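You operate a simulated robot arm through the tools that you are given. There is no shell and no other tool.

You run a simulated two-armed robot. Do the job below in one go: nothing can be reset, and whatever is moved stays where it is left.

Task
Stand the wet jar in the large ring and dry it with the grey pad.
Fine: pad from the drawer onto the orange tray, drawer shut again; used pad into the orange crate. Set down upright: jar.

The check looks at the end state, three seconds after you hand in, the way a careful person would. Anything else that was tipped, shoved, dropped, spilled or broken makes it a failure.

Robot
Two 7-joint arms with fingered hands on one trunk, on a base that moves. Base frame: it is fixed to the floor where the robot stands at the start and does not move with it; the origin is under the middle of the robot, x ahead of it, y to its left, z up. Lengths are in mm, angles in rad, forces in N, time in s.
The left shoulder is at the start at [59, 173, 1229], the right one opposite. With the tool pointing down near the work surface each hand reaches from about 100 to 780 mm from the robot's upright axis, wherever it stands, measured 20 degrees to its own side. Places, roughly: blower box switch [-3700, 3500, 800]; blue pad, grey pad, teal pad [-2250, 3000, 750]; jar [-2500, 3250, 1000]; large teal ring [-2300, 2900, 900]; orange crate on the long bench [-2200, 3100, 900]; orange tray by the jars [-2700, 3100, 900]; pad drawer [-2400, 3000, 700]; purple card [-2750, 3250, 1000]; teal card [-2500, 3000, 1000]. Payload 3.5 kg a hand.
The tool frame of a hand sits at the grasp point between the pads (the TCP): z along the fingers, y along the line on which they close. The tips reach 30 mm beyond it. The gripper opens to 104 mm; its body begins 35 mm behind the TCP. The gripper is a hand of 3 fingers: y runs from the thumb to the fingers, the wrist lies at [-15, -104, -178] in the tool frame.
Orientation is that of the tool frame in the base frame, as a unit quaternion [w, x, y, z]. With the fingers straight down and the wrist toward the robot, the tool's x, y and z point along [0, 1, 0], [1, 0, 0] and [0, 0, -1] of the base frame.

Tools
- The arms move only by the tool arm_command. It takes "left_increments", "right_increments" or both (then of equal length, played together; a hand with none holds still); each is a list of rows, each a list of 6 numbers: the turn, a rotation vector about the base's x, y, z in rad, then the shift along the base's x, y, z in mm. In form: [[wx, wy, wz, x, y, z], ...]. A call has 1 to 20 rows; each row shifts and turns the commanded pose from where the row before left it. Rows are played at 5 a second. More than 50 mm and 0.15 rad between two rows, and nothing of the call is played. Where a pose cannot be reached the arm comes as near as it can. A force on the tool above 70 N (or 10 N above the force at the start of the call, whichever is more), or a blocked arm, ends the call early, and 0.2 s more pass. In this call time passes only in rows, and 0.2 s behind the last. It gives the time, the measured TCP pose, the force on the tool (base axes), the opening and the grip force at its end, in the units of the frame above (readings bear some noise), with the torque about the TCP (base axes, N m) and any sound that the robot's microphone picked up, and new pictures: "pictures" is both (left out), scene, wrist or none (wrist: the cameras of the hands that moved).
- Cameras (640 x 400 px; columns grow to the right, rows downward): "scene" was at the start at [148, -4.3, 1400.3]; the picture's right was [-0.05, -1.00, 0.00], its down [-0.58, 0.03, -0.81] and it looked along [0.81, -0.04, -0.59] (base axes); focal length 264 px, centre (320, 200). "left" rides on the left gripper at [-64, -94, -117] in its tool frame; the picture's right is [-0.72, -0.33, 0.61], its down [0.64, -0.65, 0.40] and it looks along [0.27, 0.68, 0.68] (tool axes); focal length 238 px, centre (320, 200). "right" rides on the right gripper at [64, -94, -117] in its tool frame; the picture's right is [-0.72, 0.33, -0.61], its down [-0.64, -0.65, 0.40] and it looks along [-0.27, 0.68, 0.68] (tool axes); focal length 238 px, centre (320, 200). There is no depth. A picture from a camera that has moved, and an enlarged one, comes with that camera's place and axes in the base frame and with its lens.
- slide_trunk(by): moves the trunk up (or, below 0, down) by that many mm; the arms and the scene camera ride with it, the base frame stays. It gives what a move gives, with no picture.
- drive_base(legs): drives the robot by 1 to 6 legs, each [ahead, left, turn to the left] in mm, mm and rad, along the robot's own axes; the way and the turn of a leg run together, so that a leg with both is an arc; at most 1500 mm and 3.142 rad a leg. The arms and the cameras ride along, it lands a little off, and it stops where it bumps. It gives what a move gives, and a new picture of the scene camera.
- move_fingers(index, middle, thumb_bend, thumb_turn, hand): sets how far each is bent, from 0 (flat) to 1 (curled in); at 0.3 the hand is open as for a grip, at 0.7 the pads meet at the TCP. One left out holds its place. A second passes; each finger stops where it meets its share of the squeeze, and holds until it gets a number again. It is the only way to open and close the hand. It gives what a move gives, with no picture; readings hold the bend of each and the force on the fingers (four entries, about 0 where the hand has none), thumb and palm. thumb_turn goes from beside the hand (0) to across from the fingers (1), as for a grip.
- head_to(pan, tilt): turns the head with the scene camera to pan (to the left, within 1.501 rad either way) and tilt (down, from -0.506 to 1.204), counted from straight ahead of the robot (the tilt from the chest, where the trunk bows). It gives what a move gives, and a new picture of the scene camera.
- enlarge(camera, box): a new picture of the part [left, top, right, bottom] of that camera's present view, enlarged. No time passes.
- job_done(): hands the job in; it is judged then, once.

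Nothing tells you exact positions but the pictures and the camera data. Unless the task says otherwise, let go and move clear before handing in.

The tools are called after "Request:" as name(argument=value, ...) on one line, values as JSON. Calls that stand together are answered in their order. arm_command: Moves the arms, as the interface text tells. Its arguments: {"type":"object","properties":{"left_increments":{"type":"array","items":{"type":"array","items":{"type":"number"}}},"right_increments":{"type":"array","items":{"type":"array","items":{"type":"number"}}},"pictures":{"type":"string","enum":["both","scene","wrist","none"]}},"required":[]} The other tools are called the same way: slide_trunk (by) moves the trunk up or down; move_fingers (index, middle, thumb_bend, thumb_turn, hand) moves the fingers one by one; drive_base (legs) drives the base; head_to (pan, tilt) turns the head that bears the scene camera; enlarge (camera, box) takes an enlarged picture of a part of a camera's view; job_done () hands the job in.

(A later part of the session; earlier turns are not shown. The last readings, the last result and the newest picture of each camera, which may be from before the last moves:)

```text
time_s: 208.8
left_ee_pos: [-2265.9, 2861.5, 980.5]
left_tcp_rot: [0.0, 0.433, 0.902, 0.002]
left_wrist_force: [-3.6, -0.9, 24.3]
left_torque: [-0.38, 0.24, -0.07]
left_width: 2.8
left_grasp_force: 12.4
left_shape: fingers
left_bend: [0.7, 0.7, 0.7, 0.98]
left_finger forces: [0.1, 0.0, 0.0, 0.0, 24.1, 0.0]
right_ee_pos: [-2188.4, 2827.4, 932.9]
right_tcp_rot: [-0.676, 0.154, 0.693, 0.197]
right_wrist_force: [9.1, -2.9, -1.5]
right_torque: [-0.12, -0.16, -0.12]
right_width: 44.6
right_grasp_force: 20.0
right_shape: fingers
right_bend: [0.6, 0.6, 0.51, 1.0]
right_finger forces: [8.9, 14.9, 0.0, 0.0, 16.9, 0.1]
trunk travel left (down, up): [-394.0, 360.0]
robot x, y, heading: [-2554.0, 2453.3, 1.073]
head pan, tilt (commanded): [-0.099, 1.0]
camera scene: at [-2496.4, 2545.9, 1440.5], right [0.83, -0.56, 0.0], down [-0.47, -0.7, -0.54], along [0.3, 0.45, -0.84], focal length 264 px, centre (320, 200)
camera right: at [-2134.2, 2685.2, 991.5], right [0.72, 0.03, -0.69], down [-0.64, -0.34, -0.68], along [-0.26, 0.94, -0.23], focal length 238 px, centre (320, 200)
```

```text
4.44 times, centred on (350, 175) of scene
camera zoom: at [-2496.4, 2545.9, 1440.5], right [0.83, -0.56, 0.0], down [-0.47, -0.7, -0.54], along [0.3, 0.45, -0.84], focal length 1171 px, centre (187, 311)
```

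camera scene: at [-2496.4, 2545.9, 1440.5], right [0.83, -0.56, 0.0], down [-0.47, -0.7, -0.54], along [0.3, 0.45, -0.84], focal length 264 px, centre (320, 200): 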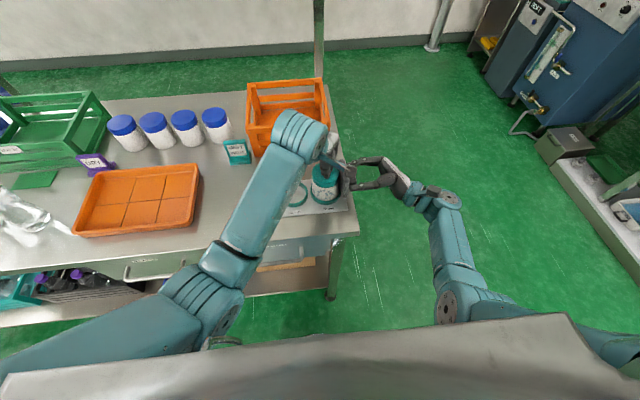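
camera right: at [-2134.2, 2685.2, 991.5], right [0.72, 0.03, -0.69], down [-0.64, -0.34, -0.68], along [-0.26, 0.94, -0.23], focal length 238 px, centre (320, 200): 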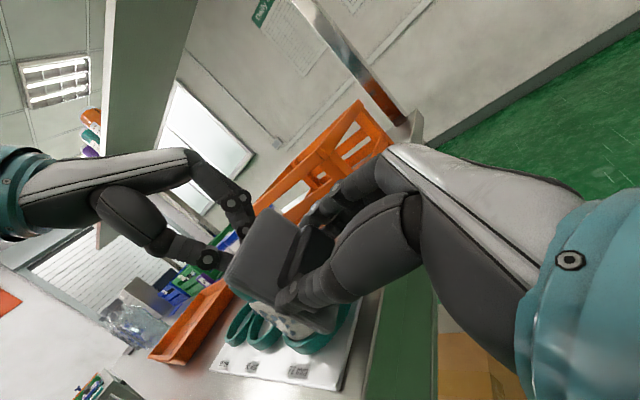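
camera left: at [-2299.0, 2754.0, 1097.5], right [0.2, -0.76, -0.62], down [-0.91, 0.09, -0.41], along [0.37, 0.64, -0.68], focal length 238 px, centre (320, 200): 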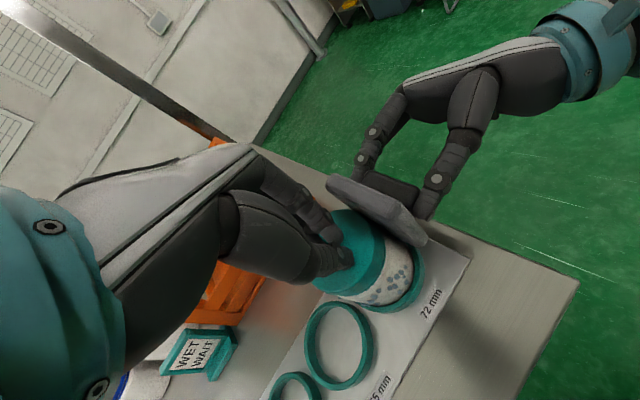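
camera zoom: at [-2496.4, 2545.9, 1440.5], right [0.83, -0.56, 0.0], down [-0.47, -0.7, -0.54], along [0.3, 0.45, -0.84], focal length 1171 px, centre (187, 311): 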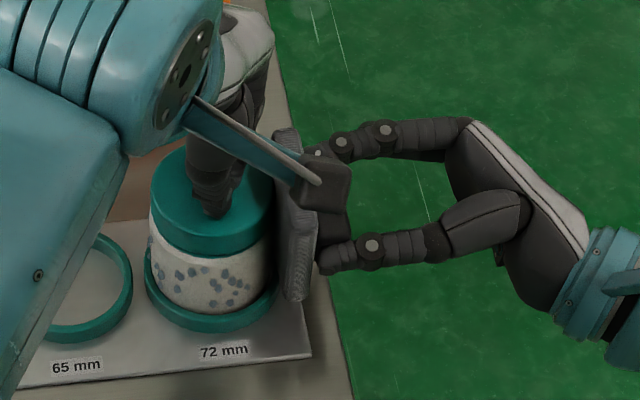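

The jar holds steady. I now wipe around the jar from the right toward the front, yawing the pad along the surface.

Request:
arm_command(right_increments=[[0, 0, -0.1, -4.04, -7.48, 0], [0, 0, -0.1, -4.74, -7.1, 0], [0, 0, -0.1, -5.35, -6.55, 0], [0, 0, -0.1, -6.09, -6.03, 0], [0, 0, 0, 0, 0, 0]])

Request:
enlarge(camera="left", box=[280, 140, 520, 340])

Request:
enlarge(camera="scene", box=[290, 130, 410, 220])

```text
time_s: 210.1
left_ee_pos: [-2264.5, 2862.9, 980.4]
left_tcp_rot: [0.002, 0.431, 0.902, 0.003]
left_wrist_force: [-1.3, -0.7, 9.0]
left_torque: [-0.2, 0.07, -0.01]
left_width: 3.7
left_grasp_force: 4.8
left_shape: fingers
left_bend: [0.7, 0.7, 0.68, 0.98]
left_finger forces: [0.0, 0.1, 0.1, 0.0, 9.0, 0.0]
right_ee_pos: [-2159.5, 2786.7, 932.3]
right_tcp_rot: [-0.574, 0.281, 0.694, 0.332]
right_wrist_force: [0.0, 0.5, -0.1]
right_torque: [-0.02, -0.02, 0.04]
right_width: 44.6
right_grasp_force: 16.5
right_shape: fingers
right_bend: [0.59, 0.6, 0.51, 1.0]
right_finger forces: [9.3, 7.6, 0.0, 0.0, 16.6, 0.0]
trunk travel left (down, up): [-394.0, 360.0]
robot x, y, heading: [-2550.8, 2454.5, 1.081]
head pan, tilt (commanded): [-0.099, 1.0]
stopped in row 5 (right hand): the arm was blocked; the commanded pose is now the measured one
camera scene: at [-2496.0, 2547.6, 1440.1], right [0.83, -0.56, 0.0], down [-0.47, -0.7, -0.54], along [0.3, 0.45, -0.84], focal length 264 px, centre (320, 200)
camera right: at [-2172.7, 2636.3, 996.6], right [0.76, -0.28, -0.59], down [-0.63, -0.09, -0.77], along [0.16, 0.95, -0.25], focal length 238 px, centre (320, 200)
```

scene: 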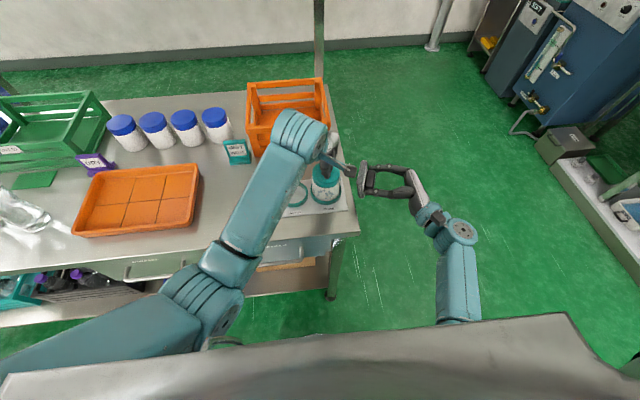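
right: 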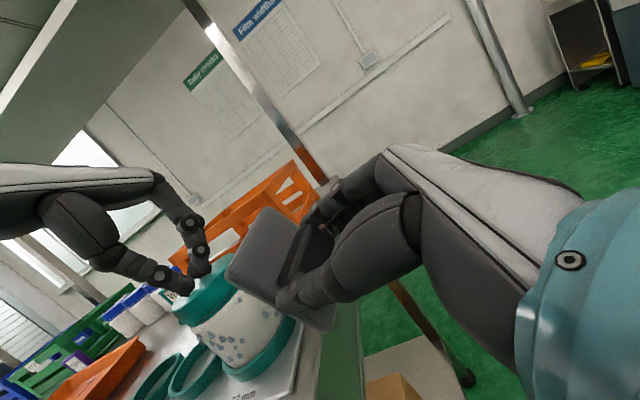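

```text
2.00 times, centred on (400, 240) of left
camera zoom: at [-2298.8, 2755.0, 1097.6], right [0.2, -0.76, -0.62], down [-0.91, 0.09, -0.41], along [0.37, 0.64, -0.67], focal length 477 px, centre (160, 120)
```

zoom: 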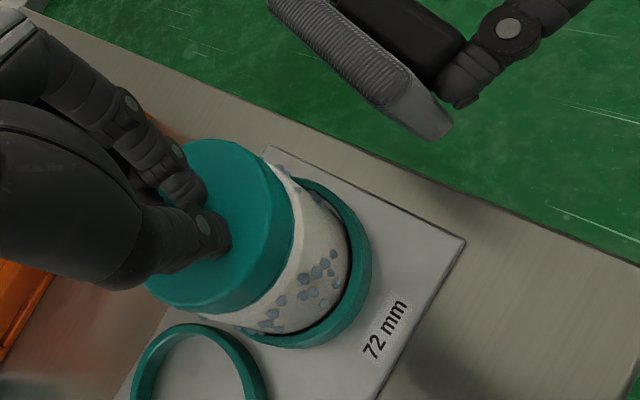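

```text
4.44 times, centred on (350, 175) of scene
camera zoom: at [-2496.0, 2547.6, 1440.1], right [0.83, -0.56, 0.0], down [-0.47, -0.7, -0.54], along [0.3, 0.45, -0.84], focal length 1171 px, centre (187, 311)
```

zoom: 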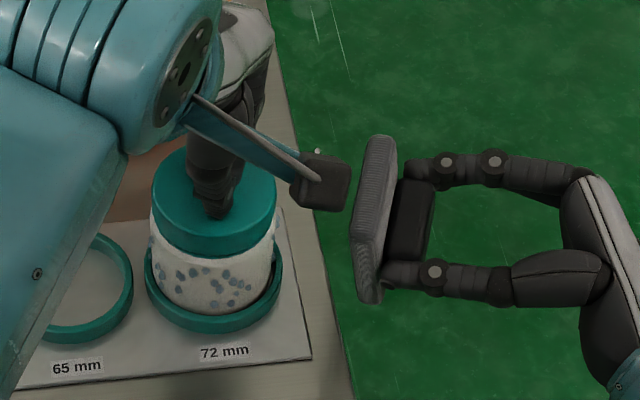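

The arm got blocked and drifted off the jar, but this lets me inspect the wiped side.

Request:
enlarge(camera="right", box=[150, 260, 330, 400])

Request:
enlarge(camera="left", box=[340, 190, 480, 310])

```text
2.86 times, centred on (240, 330) of right
camera zoom: at [-2172.7, 2636.3, 996.6], right [0.76, -0.28, -0.59], down [-0.63, -0.09, -0.77], along [0.16, 0.95, -0.25], focal length 681 px, centre (549, -171)
```

zoom: 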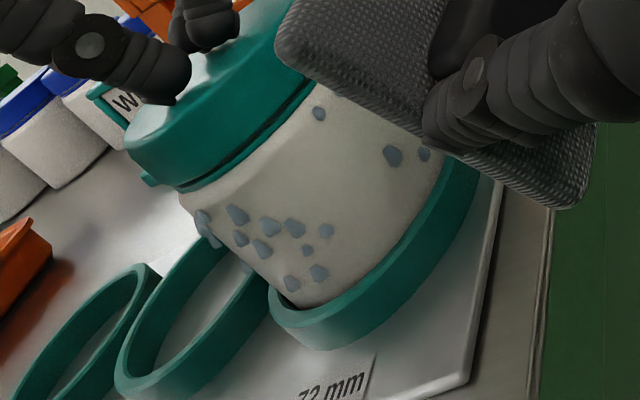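

```text
3.33 times, centred on (410, 250) of left
camera zoom: at [-2298.8, 2755.0, 1097.6], right [0.2, -0.76, -0.62], down [-0.91, 0.09, -0.41], along [0.37, 0.64, -0.67], focal length 794 px, centre (20, 33)
```

zoom: 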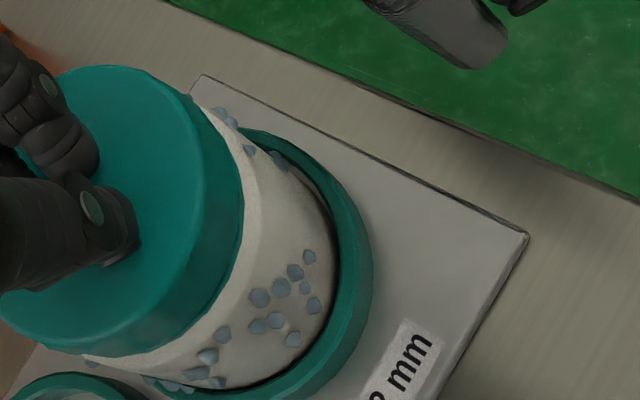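

Droplets remain where the pad did not reach; I need the pad to get round to the front too, which needs more room between robot and jar. I back both hands off, retreat the base 100 mm and lower the trunk.

Request:
arm_command(left_increments=[[0, 0, 0, 0, 0, 30], [0, 0, 0, 0, 0, 45], [0, 0, 0, 0, 0, 45], [0, 0, 0, 0, 0, 0]], right_increments=[[0, 0, 0, 17.6, -9.5, 30], [0, 0, 0, 0, 0, 40], [0, 0, 0, 0, 0, 40], [0, 0, 0, 0, 0, 0]], pictures="none")

Request:
drive_base(legs=[[-100, 0, 0]])

Request:
slide_trunk(by=-90)

Request:
arm_command(right_increments=[[0, 0, 0, 0, 0, 0]])

```text
time_s: 211.1
left_ee_pos: [-2268.2, 2866.9, 1099.0]
left_tcp_rot: [-0.002, 0.431, 0.902, 0.001]
left_wrist_force: [-0.1, 0.1, -0.3]
left_torque: [0.01, -0.02, -0.04]
left_width: 3.3
left_grasp_force: 0.1
left_shape: fingers
left_bend: [0.7, 0.7, 0.68, 0.98]
left_finger forces: [0.0, 0.0, 0.0, 0.0, 0.0, 0.1]
right_ee_pos: [-2143.5, 2776.8, 1041.7]
right_tcp_rot: [-0.575, 0.282, 0.692, 0.333]
right_wrist_force: [-0.8, -0.2, -0.4]
right_torque: [0.0, 0.01, 0.0]
right_width: 44.6
right_grasp_force: 16.7
right_shape: fingers
right_bend: [0.59, 0.6, 0.51, 1.0]
right_finger forces: [9.2, 7.6, 0.0, 0.0, 16.4, 0.0]
trunk travel left (down, up): [-394.0, 360.0]
robot x, y, heading: [-2556.3, 2453.5, 1.079]
head pan, tilt (commanded): [-0.099, 1.0]
```

```text
time_s: 212.2
left_ee_pos: [-2315.7, 2778.5, 1098.8]
left_tcp_rot: [-0.002, 0.431, 0.902, 0.001]
left_wrist_force: [0.1, -1.2, 0.0]
left_torque: [0.01, -0.02, 0.0]
left_width: 3.1
left_grasp_force: 0.1
left_shape: fingers
left_bend: [0.7, 0.7, 0.68, 0.98]
left_finger forces: [0.0, 0.0, 0.1, 0.1, 0.0, 0.1]
right_ee_pos: [-2191.6, 2689.0, 1042.5]
right_tcp_rot: [-0.576, 0.281, 0.692, 0.332]
right_wrist_force: [0.1, 0.1, -0.2]
right_torque: [-0.04, 0.02, -0.02]
right_width: 44.4
right_grasp_force: 16.6
right_shape: fingers
right_bend: [0.59, 0.6, 0.51, 1.0]
right_finger forces: [9.3, 7.4, 0.0, 0.0, 16.5, 0.0]
trunk travel left (down, up): [-394.0, 360.0]
robot x, y, heading: [-2602.4, 2369.8, 1.076]
head pan, tilt (commanded): [-0.099, 1.0]
camera scene: at [-2543.6, 2459.8, 1440.4], right [0.83, -0.56, 0.0], down [-0.47, -0.7, -0.54], along [0.3, 0.45, -0.84], focal length 264 px, centre (320, 200)
```

scene: 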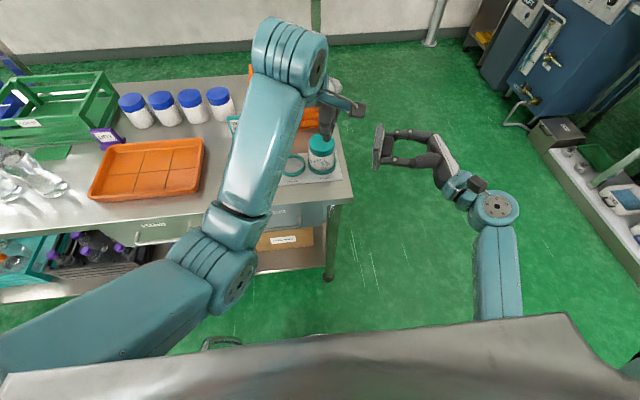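

```text
time_s: 213.5
left_ee_pos: [-2320.4, 2786.7, 1007.1]
left_tcp_rot: [-0.01, 0.426, 0.905, 0.005]
left_wrist_force: [0.1, -0.5, 0.4]
left_torque: [-0.01, -0.01, 0.0]
left_width: 3.2
left_grasp_force: 0.0
left_shape: fingers
left_bend: [0.7, 0.7, 0.68, 0.98]
left_finger forces: [0.1, 0.0, 0.0, 0.0, 0.0, 0.0]
right_ee_pos: [-2190.6, 2689.8, 953.5]
right_tcp_rot: [-0.575, 0.281, 0.692, 0.334]
right_wrist_force: [-0.7, -0.2, -0.9]
right_torque: [-0.01, -0.03, 0.02]
right_width: 44.3
right_grasp_force: 16.6
right_shape: fingers
right_bend: [0.59, 0.6, 0.51, 1.0]
right_finger forces: [9.0, 7.2, 0.0, 0.0, 16.4, 0.1]
trunk travel left (down, up): [-304.0, 450.0]
robot x, y, heading: [-2597.2, 2368.2, 1.072]
head pan, tilt (commanded): [-0.099, 1.0]
```

```text
time_s: 213.9
left_ee_pos: [-2320.4, 2787.7, 1007.0]
left_tcp_rot: [-0.009, 0.425, 0.905, 0.005]
left_wrist_force: [-0.6, 1.1, 0.3]
left_torque: [-0.01, 0.05, -0.02]
left_width: 3.2
left_grasp_force: 0.0
left_shape: fingers
left_bend: [0.7, 0.7, 0.68, 0.98]
left_finger forces: [0.0, 0.0, 0.0, 0.0, 0.0, 0.0]
right_ee_pos: [-2190.9, 2689.4, 953.2]
right_tcp_rot: [-0.575, 0.281, 0.692, 0.333]
right_wrist_force: [0.3, 1.2, -0.2]
right_torque: [0.0, 0.0, -0.03]
right_width: 44.4
right_grasp_force: 16.3
right_shape: fingers
right_bend: [0.59, 0.6, 0.51, 1.0]
right_finger forces: [9.1, 7.2, 0.0, 0.0, 16.5, 0.0]
trunk travel left (down, up): [-304.0, 450.0]
robot x, y, heading: [-2598.6, 2371.7, 1.076]
head pan, tilt (commanded): [-0.099, 1.0]
camera scene: at [-2530.0, 2485.0, 1349.2], right [0.83, -0.56, 0.0], down [-0.47, -0.7, -0.54], along [0.3, 0.45, -0.84], focal length 264 px, centre (320, 200)
camera right: at [-2204.0, 2539.3, 1016.6], right [0.76, -0.28, -0.59], down [-0.64, -0.09, -0.77], along [0.16, 0.95, -0.25], focal length 238 px, centre (320, 200)
```

scene: 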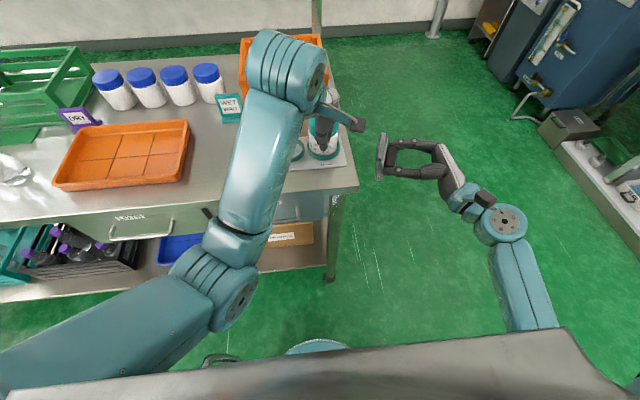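
right: 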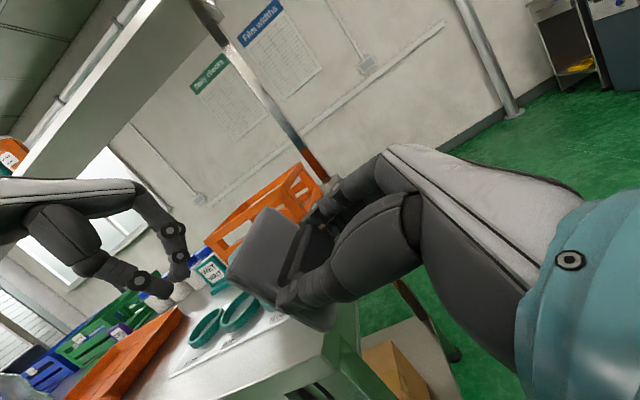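

Request:
arm_command(left_increments=[[0, 0, 0, 18.4, 25.3, 0], [0, 0, 0, 18.4, 25.3, 0], [0, 0, 0, 18.4, 25.3, 0], [0, 0, 0, 0, 0, -8], [0, 0, 0, 0, 0, 0]], right_increments=[[0, 0, -0.103, -8.6, 14, -5], [0, 0, -0.103, -8.6, 14, -5], [0, 0, -0.103, -8.6, 14, -5], [0, 0, -0.103, -8.6, 14, -5], [0, 0, 0, 0, 0, 0]])

Request:
enlarge(camera="scene", box=[270, 80, 430, 190])

```text
time_s: 215.1
left_ee_pos: [-2259.2, 2852.8, 1001.1]
left_tcp_rot: [0.001, 0.431, 0.902, 0.001]
left_wrist_force: [0.5, 0.8, 0.3]
left_torque: [-0.03, 0.03, 0.01]
left_width: 3.4
left_grasp_force: 0.1
left_shape: fingers
left_bend: [0.7, 0.7, 0.68, 0.98]
left_finger forces: [0.0, 0.0, 0.0, 0.0, 0.0, 0.1]
right_ee_pos: [-2206.6, 2734.3, 923.6]
right_tcp_rot: [-0.457, 0.4, 0.661, 0.441]
right_wrist_force: [0.6, -1.5, 3.8]
right_torque: [0.02, 0.15, 0.03]
right_width: 44.5
right_grasp_force: 15.4
right_shape: fingers
right_bend: [0.59, 0.6, 0.51, 1.0]
right_finger forces: [10.3, 6.5, 0.0, 0.0, 16.3, 0.0]
trunk travel left (down, up): [-304.0, 450.0]
robot x, y, heading: [-2602.3, 2370.4, 1.077]
head pan, tilt (commanded): [-0.099, 1.0]
camera scene: at [-2530.4, 2484.9, 1349.3], right [0.83, -0.56, 0.0], down [-0.47, -0.7, -0.54], along [0.3, 0.45, -0.84], focal length 264 px, centre (320, 200)
camera right: at [-2282.7, 2603.0, 987.2], right [0.65, -0.58, -0.5], down [-0.54, 0.11, -0.83], along [0.54, 0.81, -0.24], focal length 238 px, centre (320, 200)
camera left: at [-2292.0, 2744.2, 1117.9], right [0.2, -0.76, -0.62], down [-0.91, 0.09, -0.4], along [0.36, 0.64, -0.68], focal length 238 px, centre (320, 200)
```

scene: 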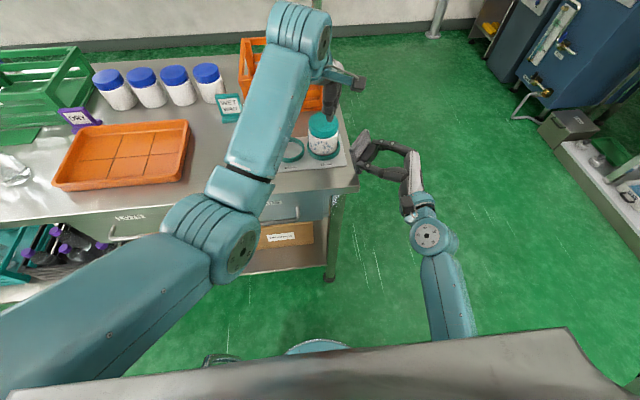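
right: 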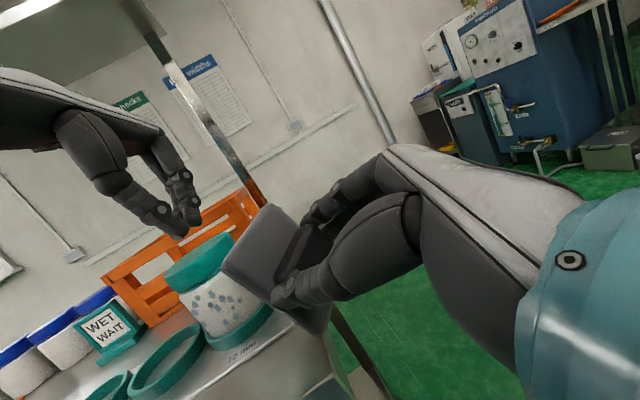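
left: 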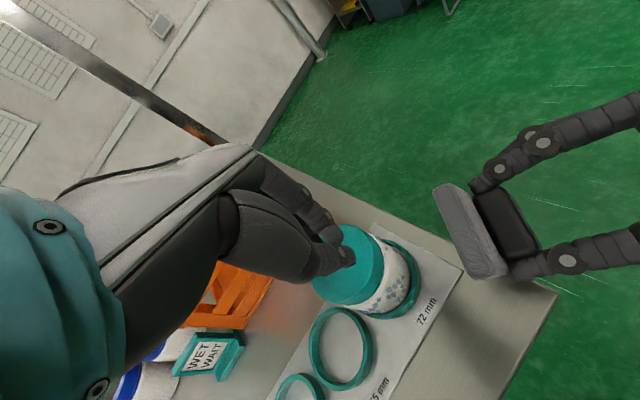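

```text
3.64 times, centred on (350, 135) of scene
camera zoom: at [-2530.4, 2484.9, 1349.3], right [0.83, -0.56, 0.0], down [-0.47, -0.7, -0.54], along [0.3, 0.45, -0.84], focal length 958 px, centre (211, 436)
```

zoom: 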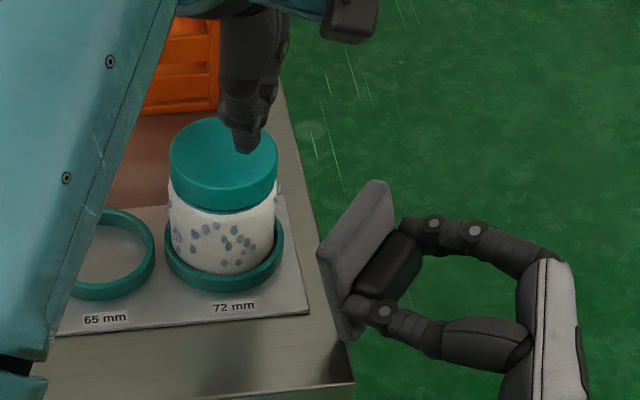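

The pad has tilted a bit; I level its face toward the front-right of the jar and raise it slightly.

Request:
arm_command(right_increments=[[0.0425, 0.09, 0.003, 0, 0, 12], [0.0425, 0.09, 0.003, -4.4, 2.4, 0], [0.0425, 0.09, 0.003, -8.8, 4.7, 0], [0, 0, 0, 0, 0, 0]])

Request:
enlarge(camera="scene", box=[270, 80, 430, 190])

```text
time_s: 215.5
left_ee_pos: [-2257.8, 2854.8, 1000.6]
left_tcp_rot: [-0.001, 0.43, 0.903, 0.002]
left_wrist_force: [-0.7, -0.8, 0.0]
left_torque: [0.0, 0.0, 0.02]
left_width: 3.2
left_grasp_force: 0.0
left_shape: fingers
left_bend: [0.7, 0.7, 0.68, 0.98]
left_finger forces: [0.1, 0.1, 0.0, 0.0, 0.1, 0.0]
right_ee_pos: [-2203.4, 2730.2, 929.6]
right_tcp_rot: [-0.487, 0.408, 0.641, 0.431]
right_wrist_force: [-0.7, 0.1, -0.5]
right_torque: [-0.02, 0.01, 0.01]
right_width: 44.7
right_grasp_force: 17.3
right_shape: fingers
right_bend: [0.59, 0.6, 0.51, 1.0]
right_finger forces: [9.0, 8.1, 0.0, 0.0, 17.1, 0.0]
trunk travel left (down, up): [-304.0, 450.0]
robot x, y, heading: [-2601.4, 2367.5, 1.077]
head pan, tilt (commanded): [-0.099, 1.0]
stopped in row 2 (right hand): the arm was blocked; the commanded pose is now the measured one
camera scene: at [-2529.9, 2485.1, 1349.2], right [0.83, -0.56, 0.0], down [-0.47, -0.7, -0.54], along [0.3, 0.45, -0.84], focal length 264 px, centre (320, 200)
camera right: at [-2273.9, 2597.6, 995.0], right [0.61, -0.56, -0.56], down [-0.6, 0.12, -0.79], along [0.51, 0.82, -0.26], focal length 238 px, centre (320, 200)
```

scene: 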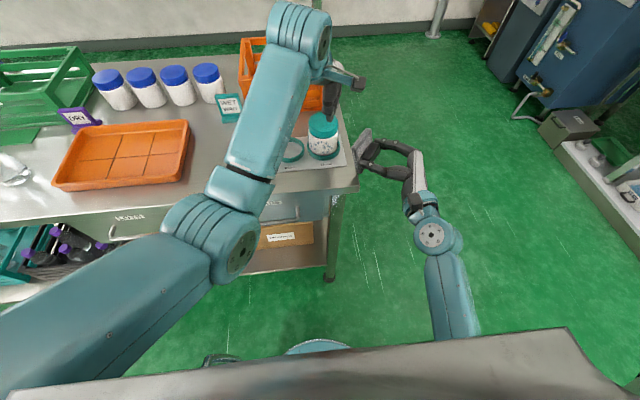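
right: 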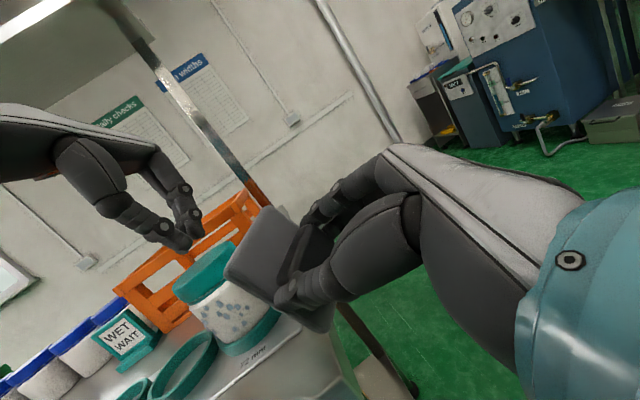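

```text
3.64 times, centred on (350, 135) of scene
camera zoom: at [-2529.9, 2485.1, 1349.2], right [0.83, -0.56, 0.0], down [-0.47, -0.7, -0.54], along [0.3, 0.45, -0.84], focal length 958 px, centre (211, 436)
```

zoom: 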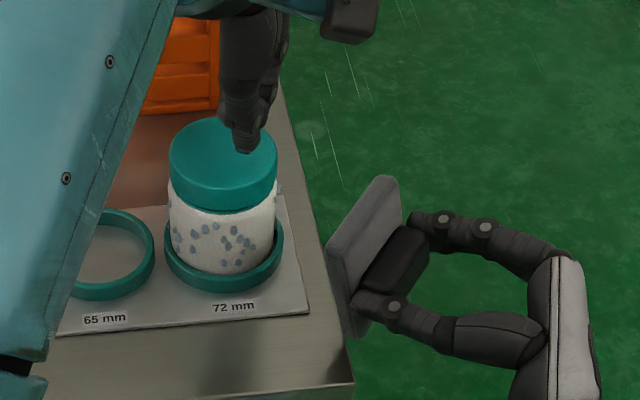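

The right arm cannot turn further that way. I'll re-pose it: back to fingers-down in the open space beside the table, then pitch up so the pad can come at the jar from the front.

Request:
arm_command(right_increments=[[0, 0, 0, -4.7, -40, 20], [0, 0, 0, -2, -30, 30], [-0.1357, -0.0406, 0, 0, 0, 10], [-0.1357, -0.0406, 0, 0, 0, 10], [-0.1357, -0.0406, 0, 0, 0, 10], [-0.1357, -0.0406, 0, 0, 0, 10], [-0.1357, -0.0406, 0, 0, 0, 10], [-0.1357, -0.0406, 0, 0, 0, 0], [-0.1357, -0.0406, 0, 0, 0, 0], [-0.1357, -0.0406, 0, 0, 0, 0], [-0.1357, -0.0406, 0, 0, 0, 0], [-0.1357, -0.0406, 0, 0, 0, 0], [0, 0, 0, 0, 0, 0]])

```text
time_s: 218.5
left_ee_pos: [-2258.8, 2853.9, 1000.7]
left_tcp_rot: [-0.001, 0.432, 0.902, 0.002]
left_wrist_force: [-1.0, 1.2, 0.1]
left_torque: [-0.03, 0.02, 0.03]
left_width: 3.3
left_grasp_force: 0.0
left_shape: fingers
left_bend: [0.7, 0.7, 0.68, 0.98]
left_finger forces: [0.0, 0.1, 0.1, 0.1, 0.1, 0.0]
right_ee_pos: [-2179.4, 2662.4, 1018.6]
right_tcp_rot: [0.039, 0.549, 0.835, 0.008]
right_wrist_force: [0.1, -0.4, 0.1]
right_torque: [-0.02, 0.04, 0.02]
right_width: 44.2
right_grasp_force: 16.8
right_shape: fingers
right_bend: [0.59, 0.6, 0.51, 1.0]
right_finger forces: [8.8, 7.5, 0.0, 0.1, 16.4, 0.0]
right hand out of reach, approached as far as the arm can: row 5, 6
trunk travel left (down, up): [-304.0, 450.0]
robot x, y, heading: [-2600.9, 2370.4, 1.073]
head pan, tilt (commanded): [-0.099, 1.0]
stopped in row 13 (right hand): the arm was blocked; the commanded pose is now the measured one
camera scene: at [-2529.8, 2485.2, 1349.2], right [0.83, -0.56, 0.0], down [-0.47, -0.7, -0.54], along [0.3, 0.45, -0.84], focal length 264 px, centre (320, 200)
camera right: at [-2300.2, 2686.9, 1127.3], right [0.54, -0.51, 0.67], down [-0.31, -0.86, -0.4], along [0.78, 0.01, -0.62], focal length 238 px, centre (320, 200)
```

scene: 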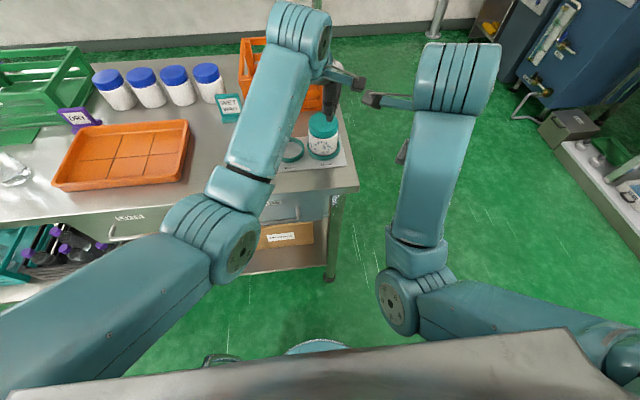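
right: 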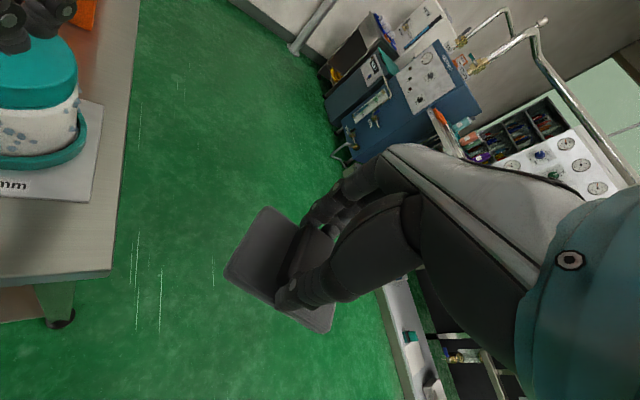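

Request:
arm_command(right_increments=[[0, 0, 0.134, -11.2, 0.4, 5], [0, 0, 0.134, -11.2, 0.4, 5], [0, 0, 0.134, -11.2, 0.4, 5], [0, 0, 0.134, -11.2, 0.4, 5], [0, 0, 0.134, -11.2, 0.4, 5], [0.1153, -0.0622, 0, 0, 0, 0], [0.1153, -0.0622, 0, 0, 0, 0], [0.1153, -0.0622, 0, 0, 0, 0], [0.1153, -0.0622, 0, 0, 0, 0], [0.1153, -0.0622, 0, 0, 0, 0], [0.1153, -0.0622, 0, 0, 0, 0], [0.1153, -0.0622, 0, 0, 0, 0], [0.1153, -0.0622, 0, 0, 0, 0], [0.1153, -0.0622, 0, 0, 0, 0], [0, 0, 0, 0, 0, 0]])

```text
time_s: 220.1
left_ee_pos: [-2258.1, 2855.1, 1000.6]
left_tcp_rot: [-0.002, 0.431, 0.902, 0.001]
left_wrist_force: [0.9, 0.7, 0.3]
left_torque: [-0.01, -0.01, 0.03]
left_width: 3.4
left_grasp_force: 0.1
left_shape: fingers
left_bend: [0.7, 0.7, 0.68, 0.98]
left_finger forces: [0.0, 0.0, 0.0, 0.0, 0.0, 0.1]
right_ee_pos: [-2191.0, 2686.7, 1109.8]
right_tcp_rot: [0.138, 0.254, 0.933, 0.213]
right_wrist_force: [1.0, 0.0, -0.8]
right_torque: [0.01, -0.01, 0.01]
right_width: 44.2
right_grasp_force: 16.0
right_shape: fingers
right_bend: [0.59, 0.6, 0.51, 1.0]
right_finger forces: [8.6, 7.4, 0.0, 0.1, 16.1, 0.0]
right hand out of reach, approached as far as the arm can: row 4, 5
trunk travel left (down, up): [-304.0, 450.0]
robot x, y, heading: [-2604.0, 2366.6, 1.073]
head pan, tilt (commanded): [-0.099, 1.0]
stopped in row 7 (right hand): the arm was blocked; the commanded pose is now the measured one
camera scene: at [-2529.7, 2485.2, 1349.1], right [0.83, -0.56, 0.0], down [-0.47, -0.7, -0.54], along [0.3, 0.45, -0.84], focal length 264 px, centre (320, 200)
camera right: at [-2326.7, 2608.0, 1157.6], right [0.51, -0.33, 0.79], down [0.41, -0.72, -0.56], along [0.76, 0.61, -0.23], focal length 238 px, centre (320, 200)
```

scene: 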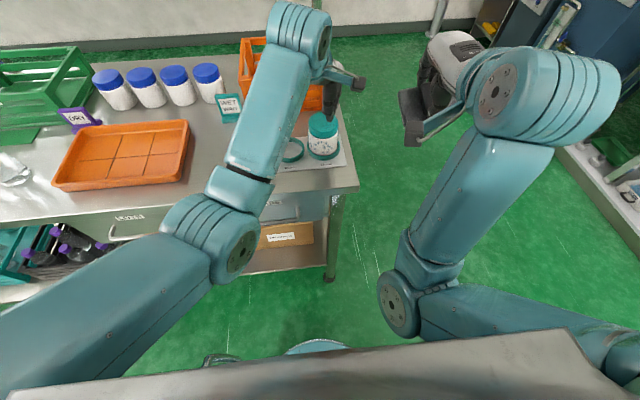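
right: 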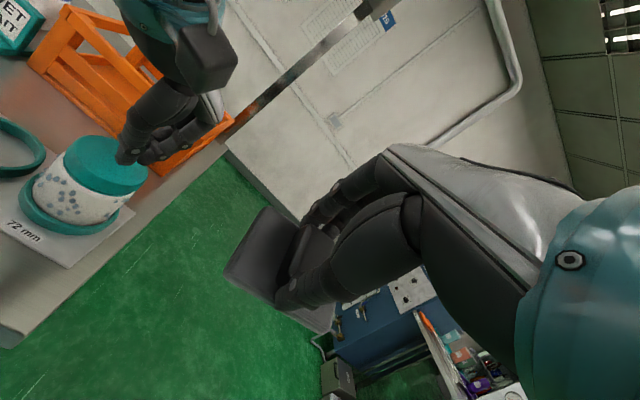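

Request:
arm_command(right_increments=[[0, 0, 0.12, 25.7, -5.9, 5], [0, 0, 0.12, 25.7, -5.9, 5], [0, 0, 0.12, 25.7, -5.9, 5], [0, 0, 0.12, 25.7, -5.9, 5], [0, 0, 0.12, 25.7, -5.9, 5], [0, 0, 0.12, 25.7, -5.9, 5], [0, 0, 0.12, 25.7, -5.9, 5], [0, 0, 0.12, 25.7, -5.9, 5], [0, 0, 0, 0, 0, 0]], pictures="scene")

```text
time_s: 222.1
left_ee_pos: [-2258.0, 2854.3, 1000.9]
left_tcp_rot: [0.0, 0.431, 0.902, 0.001]
left_wrist_force: [0.6, -0.3, -0.6]
left_torque: [0.02, -0.01, 0.02]
left_width: 3.2
left_grasp_force: 0.1
left_shape: fingers
left_bend: [0.7, 0.7, 0.68, 0.98]
left_finger forces: [0.1, 0.0, 0.0, 0.0, 0.0, 0.0]
right_ee_pos: [-1987.5, 2641.3, 1147.5]
right_tcp_rot: [0.02, -0.207, 0.945, 0.252]
right_wrist_force: [-0.2, 0.2, -0.3]
right_torque: [-0.01, 0.01, -0.01]
right_width: 44.3
right_grasp_force: 14.4
right_shape: fingers
right_bend: [0.59, 0.6, 0.51, 1.0]
right_finger forces: [8.3, 7.1, 0.0, 0.0, 15.5, 0.1]
trunk travel left (down, up): [-304.0, 450.0]
robot x, y, heading: [-2599.7, 2368.8, 1.078]
head pan, tilt (commanded): [-0.099, 1.0]
camera scene: at [-2530.2, 2485.2, 1349.2], right [0.83, -0.56, 0.0], down [-0.47, -0.7, -0.54], along [0.3, 0.45, -0.84], focal length 264 px, centre (320, 200)
```

scene: 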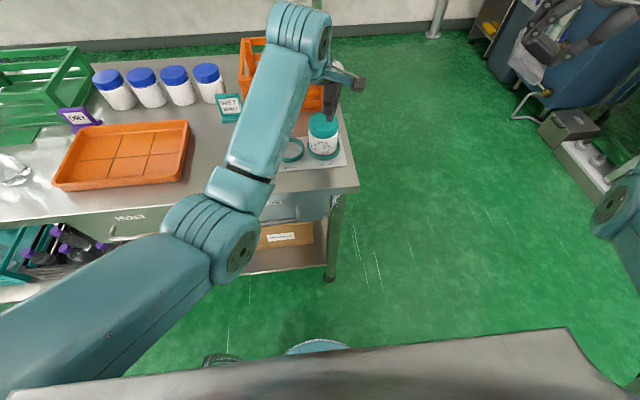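

Request:
move_fingers(hand="right", index=0.8, middle=0.8, thumb_bend=0.8)

Request:
arm_command(right_increments=[[0, 0, -0.12, -20.5, -1.1, 0], [0, 0, -0.12, -20.5, -1.1, 0], [0, 0, -0.12, -20.5, -1.1, 0], [0, 0, -0.12, -20.5, -1.1, 0], [0, 0, -0.12, -20.5, -1.1, 0], [0, 0, -0.12, -20.5, -1.1, 0], [0, 0, -0.12, -20.5, -1.1, 0], [0, 0, -0.12, -20.5, -1.1, 0], [0, 0, 0, 0, 0, 0]])

```text
time_s: 223.1
left_ee_pos: [-2259.0, 2853.1, 999.5]
left_tcp_rot: [-0.001, 0.431, 0.902, 0.001]
left_wrist_force: [0.0, 0.8, -0.4]
left_torque: [-0.01, -0.01, 0.02]
left_width: 3.2
left_grasp_force: 0.1
left_shape: fingers
left_bend: [0.7, 0.7, 0.68, 0.98]
left_finger forces: [0.1, 0.0, 0.0, 0.0, 0.0, 0.0]
right_ee_pos: [-1988.7, 2640.6, 1147.8]
right_tcp_rot: [0.021, -0.206, 0.945, 0.252]
right_wrist_force: [-1.3, -0.6, -0.8]
right_torque: [0.01, 0.03, -0.01]
right_width: 44.5
right_grasp_force: 21.7
right_shape: fingers
right_bend: [0.6, 0.62, 0.49, 1.0]
right_finger forces: [11.0, 10.7, 0.0, 0.0, 21.8, 0.0]
trunk travel left (down, up): [-304.0, 450.0]
robot x, y, heading: [-2600.0, 2368.4, 1.076]
head pan, tilt (commanded): [-0.099, 1.0]
```

```text
time_s: 225.1
left_ee_pos: [-2258.8, 2853.7, 1000.2]
left_tcp_rot: [0.0, 0.431, 0.902, 0.001]
left_wrist_force: [-0.6, 0.9, 0.5]
left_torque: [0.0, 0.0, -0.04]
left_width: 3.5
left_grasp_force: 0.1
left_shape: fingers
left_bend: [0.7, 0.7, 0.68, 0.98]
left_finger forces: [0.0, 0.0, 0.1, 0.0, 0.0, 0.1]
right_ee_pos: [-2137.7, 2650.0, 1154.6]
right_tcp_rot: [0.134, 0.254, 0.934, 0.214]
right_wrist_force: [0.6, 0.3, -0.2]
right_torque: [-0.02, 0.03, 0.03]
right_width: 44.2
right_grasp_force: 21.5
right_shape: fingers
right_bend: [0.6, 0.62, 0.49, 1.0]
right_finger forces: [10.9, 10.6, 0.0, 0.1, 21.8, 0.0]
right hand out of reach, approached as far as the arm can: row 7, 8
trunk travel left (down, up): [-304.0, 450.0]
robot x, y, heading: [-2599.0, 2371.1, 1.071]
head pan, tilt (commanded): [-0.099, 1.0]
camera scene: at [-2529.7, 2484.8, 1349.2], right [0.83, -0.56, 0.0], down [-0.47, -0.7, -0.54], along [0.3, 0.45, -0.84], focal length 264 px, centre (320, 200)
camera right: at [-2272.8, 2571.0, 1203.7], right [0.52, -0.33, 0.79], down [0.41, -0.72, -0.57], along [0.75, 0.61, -0.24], focal length 238 px, centre (320, 200)
```

scene: 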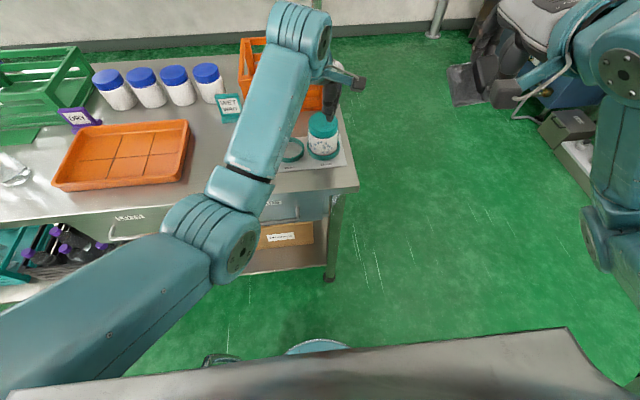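
right: 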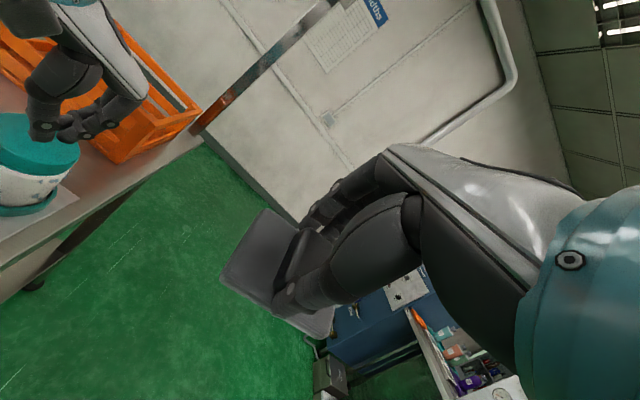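

Elbow is out. I now pitch the pad up to face forward while lowering in front of the table.

Request:
arm_command(right_increments=[[0.1271, -0.0487, 0, -16.1, -0.4, -19], [0.1271, -0.0487, 0, -16.1, -0.4, -19], [0.1271, -0.0487, 0, -16.1, -0.4, -19], [0.1271, -0.0487, 0, -16.1, -0.4, -19], [0.1271, -0.0487, 0, -16.1, -0.4, -19], [0.1271, -0.0487, 0, -16.1, -0.4, -19], [0.1271, -0.0487, 0, -16.1, -0.4, -19], [0.1271, -0.0487, 0, -16.1, -0.4, -19], [0, 0, 0, 0, 0, 0]])

```text
time_s: 227.1
left_ee_pos: [-2257.1, 2852.9, 1000.9]
left_tcp_rot: [-0.001, 0.432, 0.902, 0.003]
left_wrist_force: [0.2, 0.8, 0.1]
left_torque: [0.01, 0.01, -0.02]
left_width: 3.1
left_grasp_force: 0.2
left_shape: fingers
left_bend: [0.7, 0.7, 0.68, 0.98]
left_finger forces: [0.0, 0.0, 0.0, 0.1, 0.1, 0.1]
right_ee_pos: [-2244.5, 2684.4, 1001.0]
right_tcp_rot: [0.165, 0.242, 0.671, 0.681]
right_wrist_force: [-0.4, 0.7, -0.2]
right_torque: [-0.02, 0.01, -0.03]
right_width: 44.0
right_grasp_force: 20.4
right_shape: fingers
right_bend: [0.6, 0.62, 0.49, 1.0]
right_finger forces: [10.2, 10.1, 0.0, 0.1, 20.9, 0.1]
right hand out of reach, approached as far as the arm can: row 1, 2
trunk travel left (down, up): [-304.0, 450.0]
robot x, y, heading: [-2602.8, 2364.8, 1.077]
head pan, tilt (commanded): [-0.099, 1.0]
camera scene: at [-2529.9, 2484.9, 1349.2], right [0.83, -0.56, 0.0], down [-0.47, -0.7, -0.54], along [0.3, 0.45, -0.84], focal length 264 px, centre (320, 200)
camera right: at [-2371.9, 2626.1, 916.5], right [0.29, -0.92, 0.26], down [0.69, 0.01, -0.72], along [0.66, 0.39, 0.64], focal length 238 px, centre (320, 200)
```

scene: 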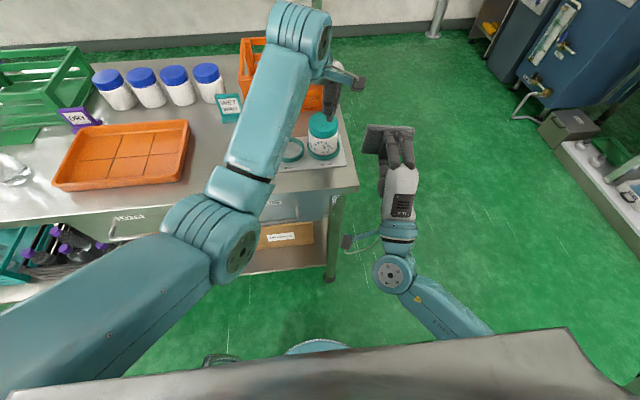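
right: 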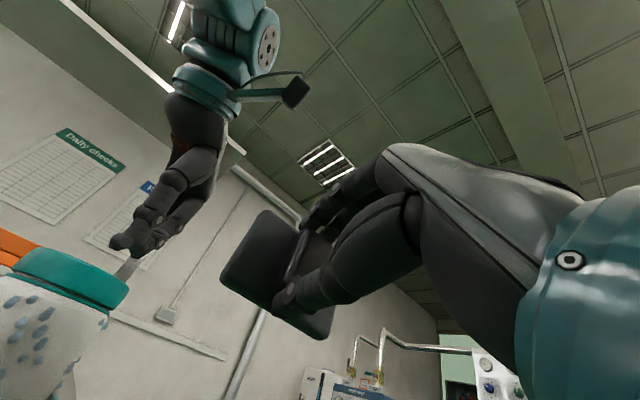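

The pad now faces straight ahead. I bring it in front of the jar.

Request:
arm_command(right_increments=[[0, 0, 0.022, -22.9, 12.3, -10], [0, 0, 0.022, -22.9, 12.3, -20], [0, 0, 0.022, -22.9, 12.3, -20], [0, 0, 0.022, -22.9, 12.3, -20], [0, 0, 0, 0, 0, 0]])

Request:
enlarge(camera="scene", box=[250, 80, 410, 190])

```text
time_s: 228.3
left_ee_pos: [-2258.5, 2853.7, 1001.4]
left_tcp_rot: [-0.002, 0.431, 0.902, 0.002]
left_wrist_force: [-0.6, -0.2, 0.2]
left_torque: [0.02, -0.02, -0.02]
left_width: 3.2
left_grasp_force: 0.1
left_shape: fingers
left_bend: [0.7, 0.7, 0.68, 0.98]
left_finger forces: [0.0, 0.0, 0.1, 0.0, 0.0, 0.1]
right_ee_pos: [-2335.3, 2734.2, 933.6]
right_tcp_rot: [0.134, 0.211, 0.681, 0.688]
right_wrist_force: [0.3, -0.3, 0.4]
right_torque: [-0.06, 0.01, -0.01]
right_width: 43.9
right_grasp_force: 20.9
right_shape: fingers
right_bend: [0.6, 0.62, 0.49, 1.0]
right_finger forces: [10.1, 10.1, 0.0, 0.0, 20.8, 0.0]
trunk travel left (down, up): [-304.0, 450.0]
robot x, y, heading: [-2598.5, 2368.0, 1.074]
head pan, tilt (commanded): [-0.099, 1.0]
camera scene: at [-2529.9, 2485.0, 1349.2], right [0.83, -0.56, 0.0], down [-0.47, -0.7, -0.54], along [0.3, 0.45, -0.84], focal length 264 px, centre (320, 200)
camera right: at [-2457.6, 2665.0, 848.7], right [0.37, -0.89, 0.26], down [0.68, 0.07, -0.72], along [0.63, 0.45, 0.64], focal length 238 px, centre (320, 200)
```

scene: 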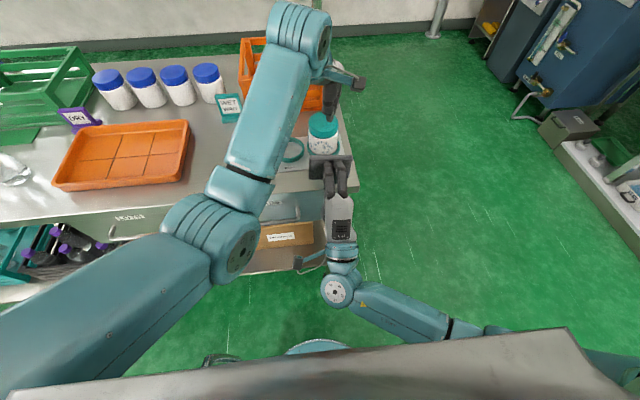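
right: 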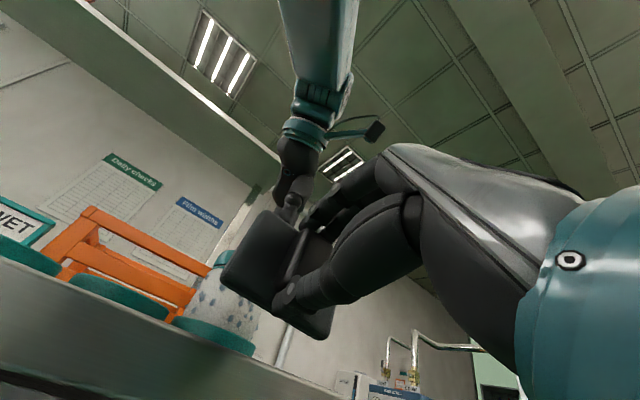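

```text
3.64 times, centred on (330, 135) of scene
camera zoom: at [-2529.9, 2485.0, 1349.2], right [0.83, -0.56, 0.0], down [-0.47, -0.7, -0.54], along [0.3, 0.45, -0.84], focal length 958 px, centre (284, 436)
```

zoom: 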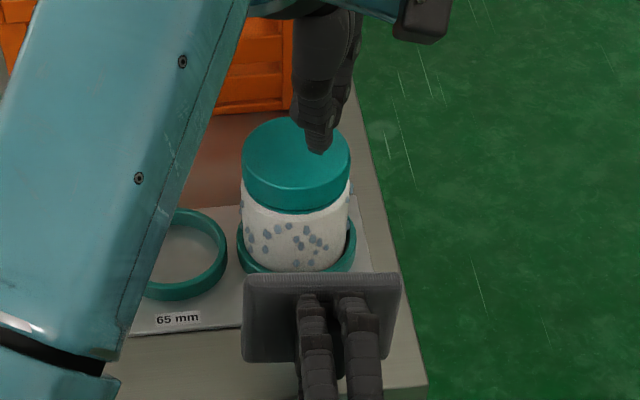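

The pad is in front of the jar. I centre the left hand on the lid and lower it to hold the jar.

Request:
arm_command(left_increments=[[0, 0, 0, -7.3, 9.6, 0], [0, 0, 0, 0, 0, -10], [0, 0, 0, 0, 0, -6], [0, 0, 0, 0, 0, -2], [0, 0, 0, 0, 0, 0]], pictures="none")

Request:
arm_command(right_increments=[[0, 0, 0, 9.5, 17.6, 0], [0, 0, 0, 7.1, 13.2, 0], [0, 0, 0, 4.7, 8.8, 0], [0, 0, 0, 0, 0, 0]])

Request:
enlarge(camera="scene", box=[250, 80, 410, 190])

```text
time_s: 229.5
left_ee_pos: [-2265.2, 2863.1, 982.7]
left_tcp_rot: [-0.001, 0.432, 0.902, 0.002]
left_wrist_force: [0.4, 0.2, 0.9]
left_torque: [0.01, -0.01, 0.02]
left_width: 3.1
left_grasp_force: 0.0
left_shape: fingers
left_bend: [0.7, 0.7, 0.68, 0.98]
left_finger forces: [0.0, 0.0, 0.0, 0.0, 0.1, 0.0]
right_ee_pos: [-2335.7, 2735.0, 933.2]
right_tcp_rot: [0.136, 0.212, 0.681, 0.687]
right_wrist_force: [0.4, 0.3, -1.0]
right_torque: [0.01, 0.03, 0.01]
right_width: 43.5
right_grasp_force: 20.4
right_shape: fingers
right_bend: [0.6, 0.62, 0.49, 1.0]
right_finger forces: [10.1, 10.2, 0.0, 0.0, 20.8, 0.0]
trunk travel left (down, up): [-304.0, 450.0]
robot x, y, heading: [-2599.6, 2364.7, 1.073]
head pan, tilt (commanded): [-0.099, 1.0]
```

```text
time_s: 230.5
left_ee_pos: [-2264.1, 2863.3, 982.9]
left_tcp_rot: [-0.001, 0.431, 0.902, 0.002]
left_wrist_force: [0.2, 0.3, 0.0]
left_torque: [-0.02, 0.02, -0.03]
left_width: 2.9
left_grasp_force: 0.1
left_shape: fingers
left_bend: [0.7, 0.7, 0.68, 0.98]
left_finger forces: [0.1, 0.0, 0.0, 0.1, 0.0, 0.0]
right_ee_pos: [-2313.5, 2775.3, 932.5]
right_tcp_rot: [0.135, 0.212, 0.682, 0.687]
right_wrist_force: [-0.2, 0.4, 0.3]
right_torque: [-0.01, -0.02, 0.06]
right_width: 44.1
right_grasp_force: 20.8
right_shape: fingers
right_bend: [0.6, 0.62, 0.49, 1.0]
right_finger forces: [10.2, 10.2, 0.1, 0.1, 20.8, 0.0]
trunk travel left (down, up): [-304.0, 450.0]
robot x, y, heading: [-2601.2, 2368.0, 1.079]
head pan, tilt (commanded): [-0.099, 1.0]
camera scene: at [-2530.0, 2485.1, 1349.2], right [0.83, -0.56, 0.0], down [-0.47, -0.7, -0.54], along [0.3, 0.45, -0.84], focal length 264 px, centre (320, 200)
camera right: at [-2436.3, 2705.7, 848.3], right [0.37, -0.89, 0.26], down [0.68, 0.07, -0.73], along [0.63, 0.45, 0.64], focal length 238 px, centre (320, 200)
```

scene: 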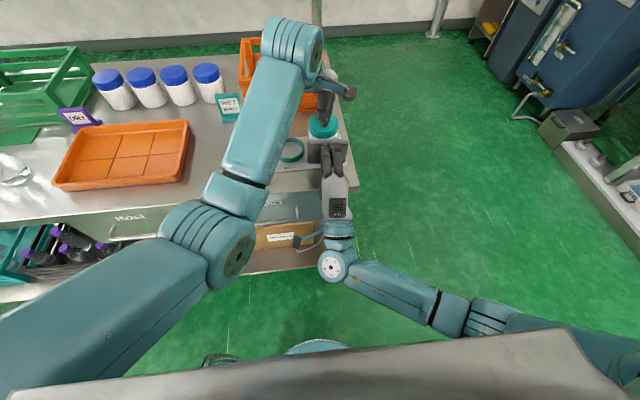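
right: 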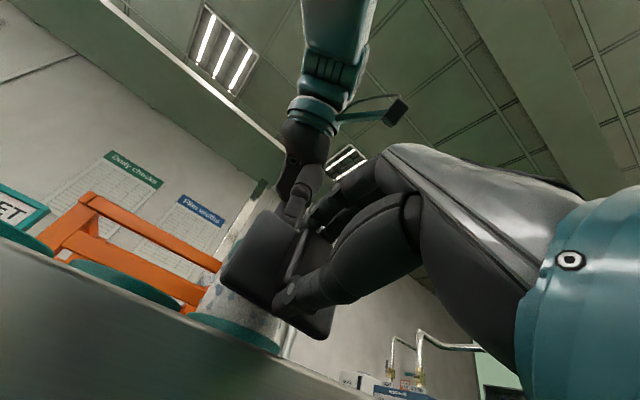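

```text
3.64 times, centred on (330, 135) of scene
camera zoom: at [-2530.0, 2485.1, 1349.2], right [0.83, -0.56, 0.0], down [-0.47, -0.7, -0.54], along [0.3, 0.45, -0.84], focal length 958 px, centre (284, 436)
```

zoom: 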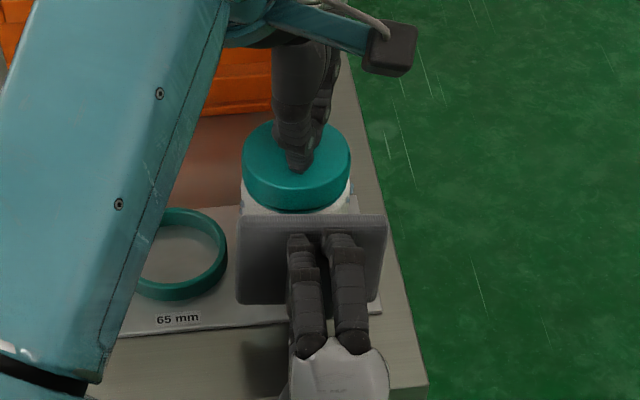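

Request:
arm_command(left_increments=[[0, 0, 0, 0, 0, -2.5], [0, 0, 0, 0, 0, 0], [0, 0, 0, 0, 0, 0], [0, 0, 0, 0, 0, 0], [0, 0, 0, 0, 0, 0]], right_increments=[[0, 0, 0, 0, 0, 0], [0, 0, 0, 4.7, 8.8, 0], [0, 0, 0, 2.4, 4.4, 0], [0, 0, 0, 1, 1.8, 0], [0, 0, 0, 0, 0, 0]], pictures="none")

```text
time_s: 231.7
left_ee_pos: [-2265.4, 2864.1, 979.5]
left_tcp_rot: [0.0, 0.431, 0.902, 0.003]
left_wrist_force: [1.0, -0.1, 7.5]
left_torque: [-0.12, 0.09, 0.02]
left_width: 2.8
left_grasp_force: 3.7
left_shape: fingers
left_bend: [0.7, 0.7, 0.69, 0.98]
left_finger forces: [0.0, 0.0, 0.0, 0.0, 7.3, 0.1]
right_ee_pos: [-2306.8, 2789.8, 932.3]
right_tcp_rot: [0.135, 0.212, 0.681, 0.688]
right_wrist_force: [0.3, 0.3, -0.3]
right_torque: [-0.02, 0.0, -0.03]
right_width: 43.6
right_grasp_force: 20.4
right_shape: fingers
right_bend: [0.6, 0.62, 0.49, 1.0]
right_finger forces: [10.2, 10.1, 0.0, 0.0, 20.9, 0.0]
trunk travel left (down, up): [-304.0, 450.0]
robot x, y, heading: [-2599.6, 2370.4, 1.075]
head pan, tilt (commanded): [-0.099, 1.0]
```

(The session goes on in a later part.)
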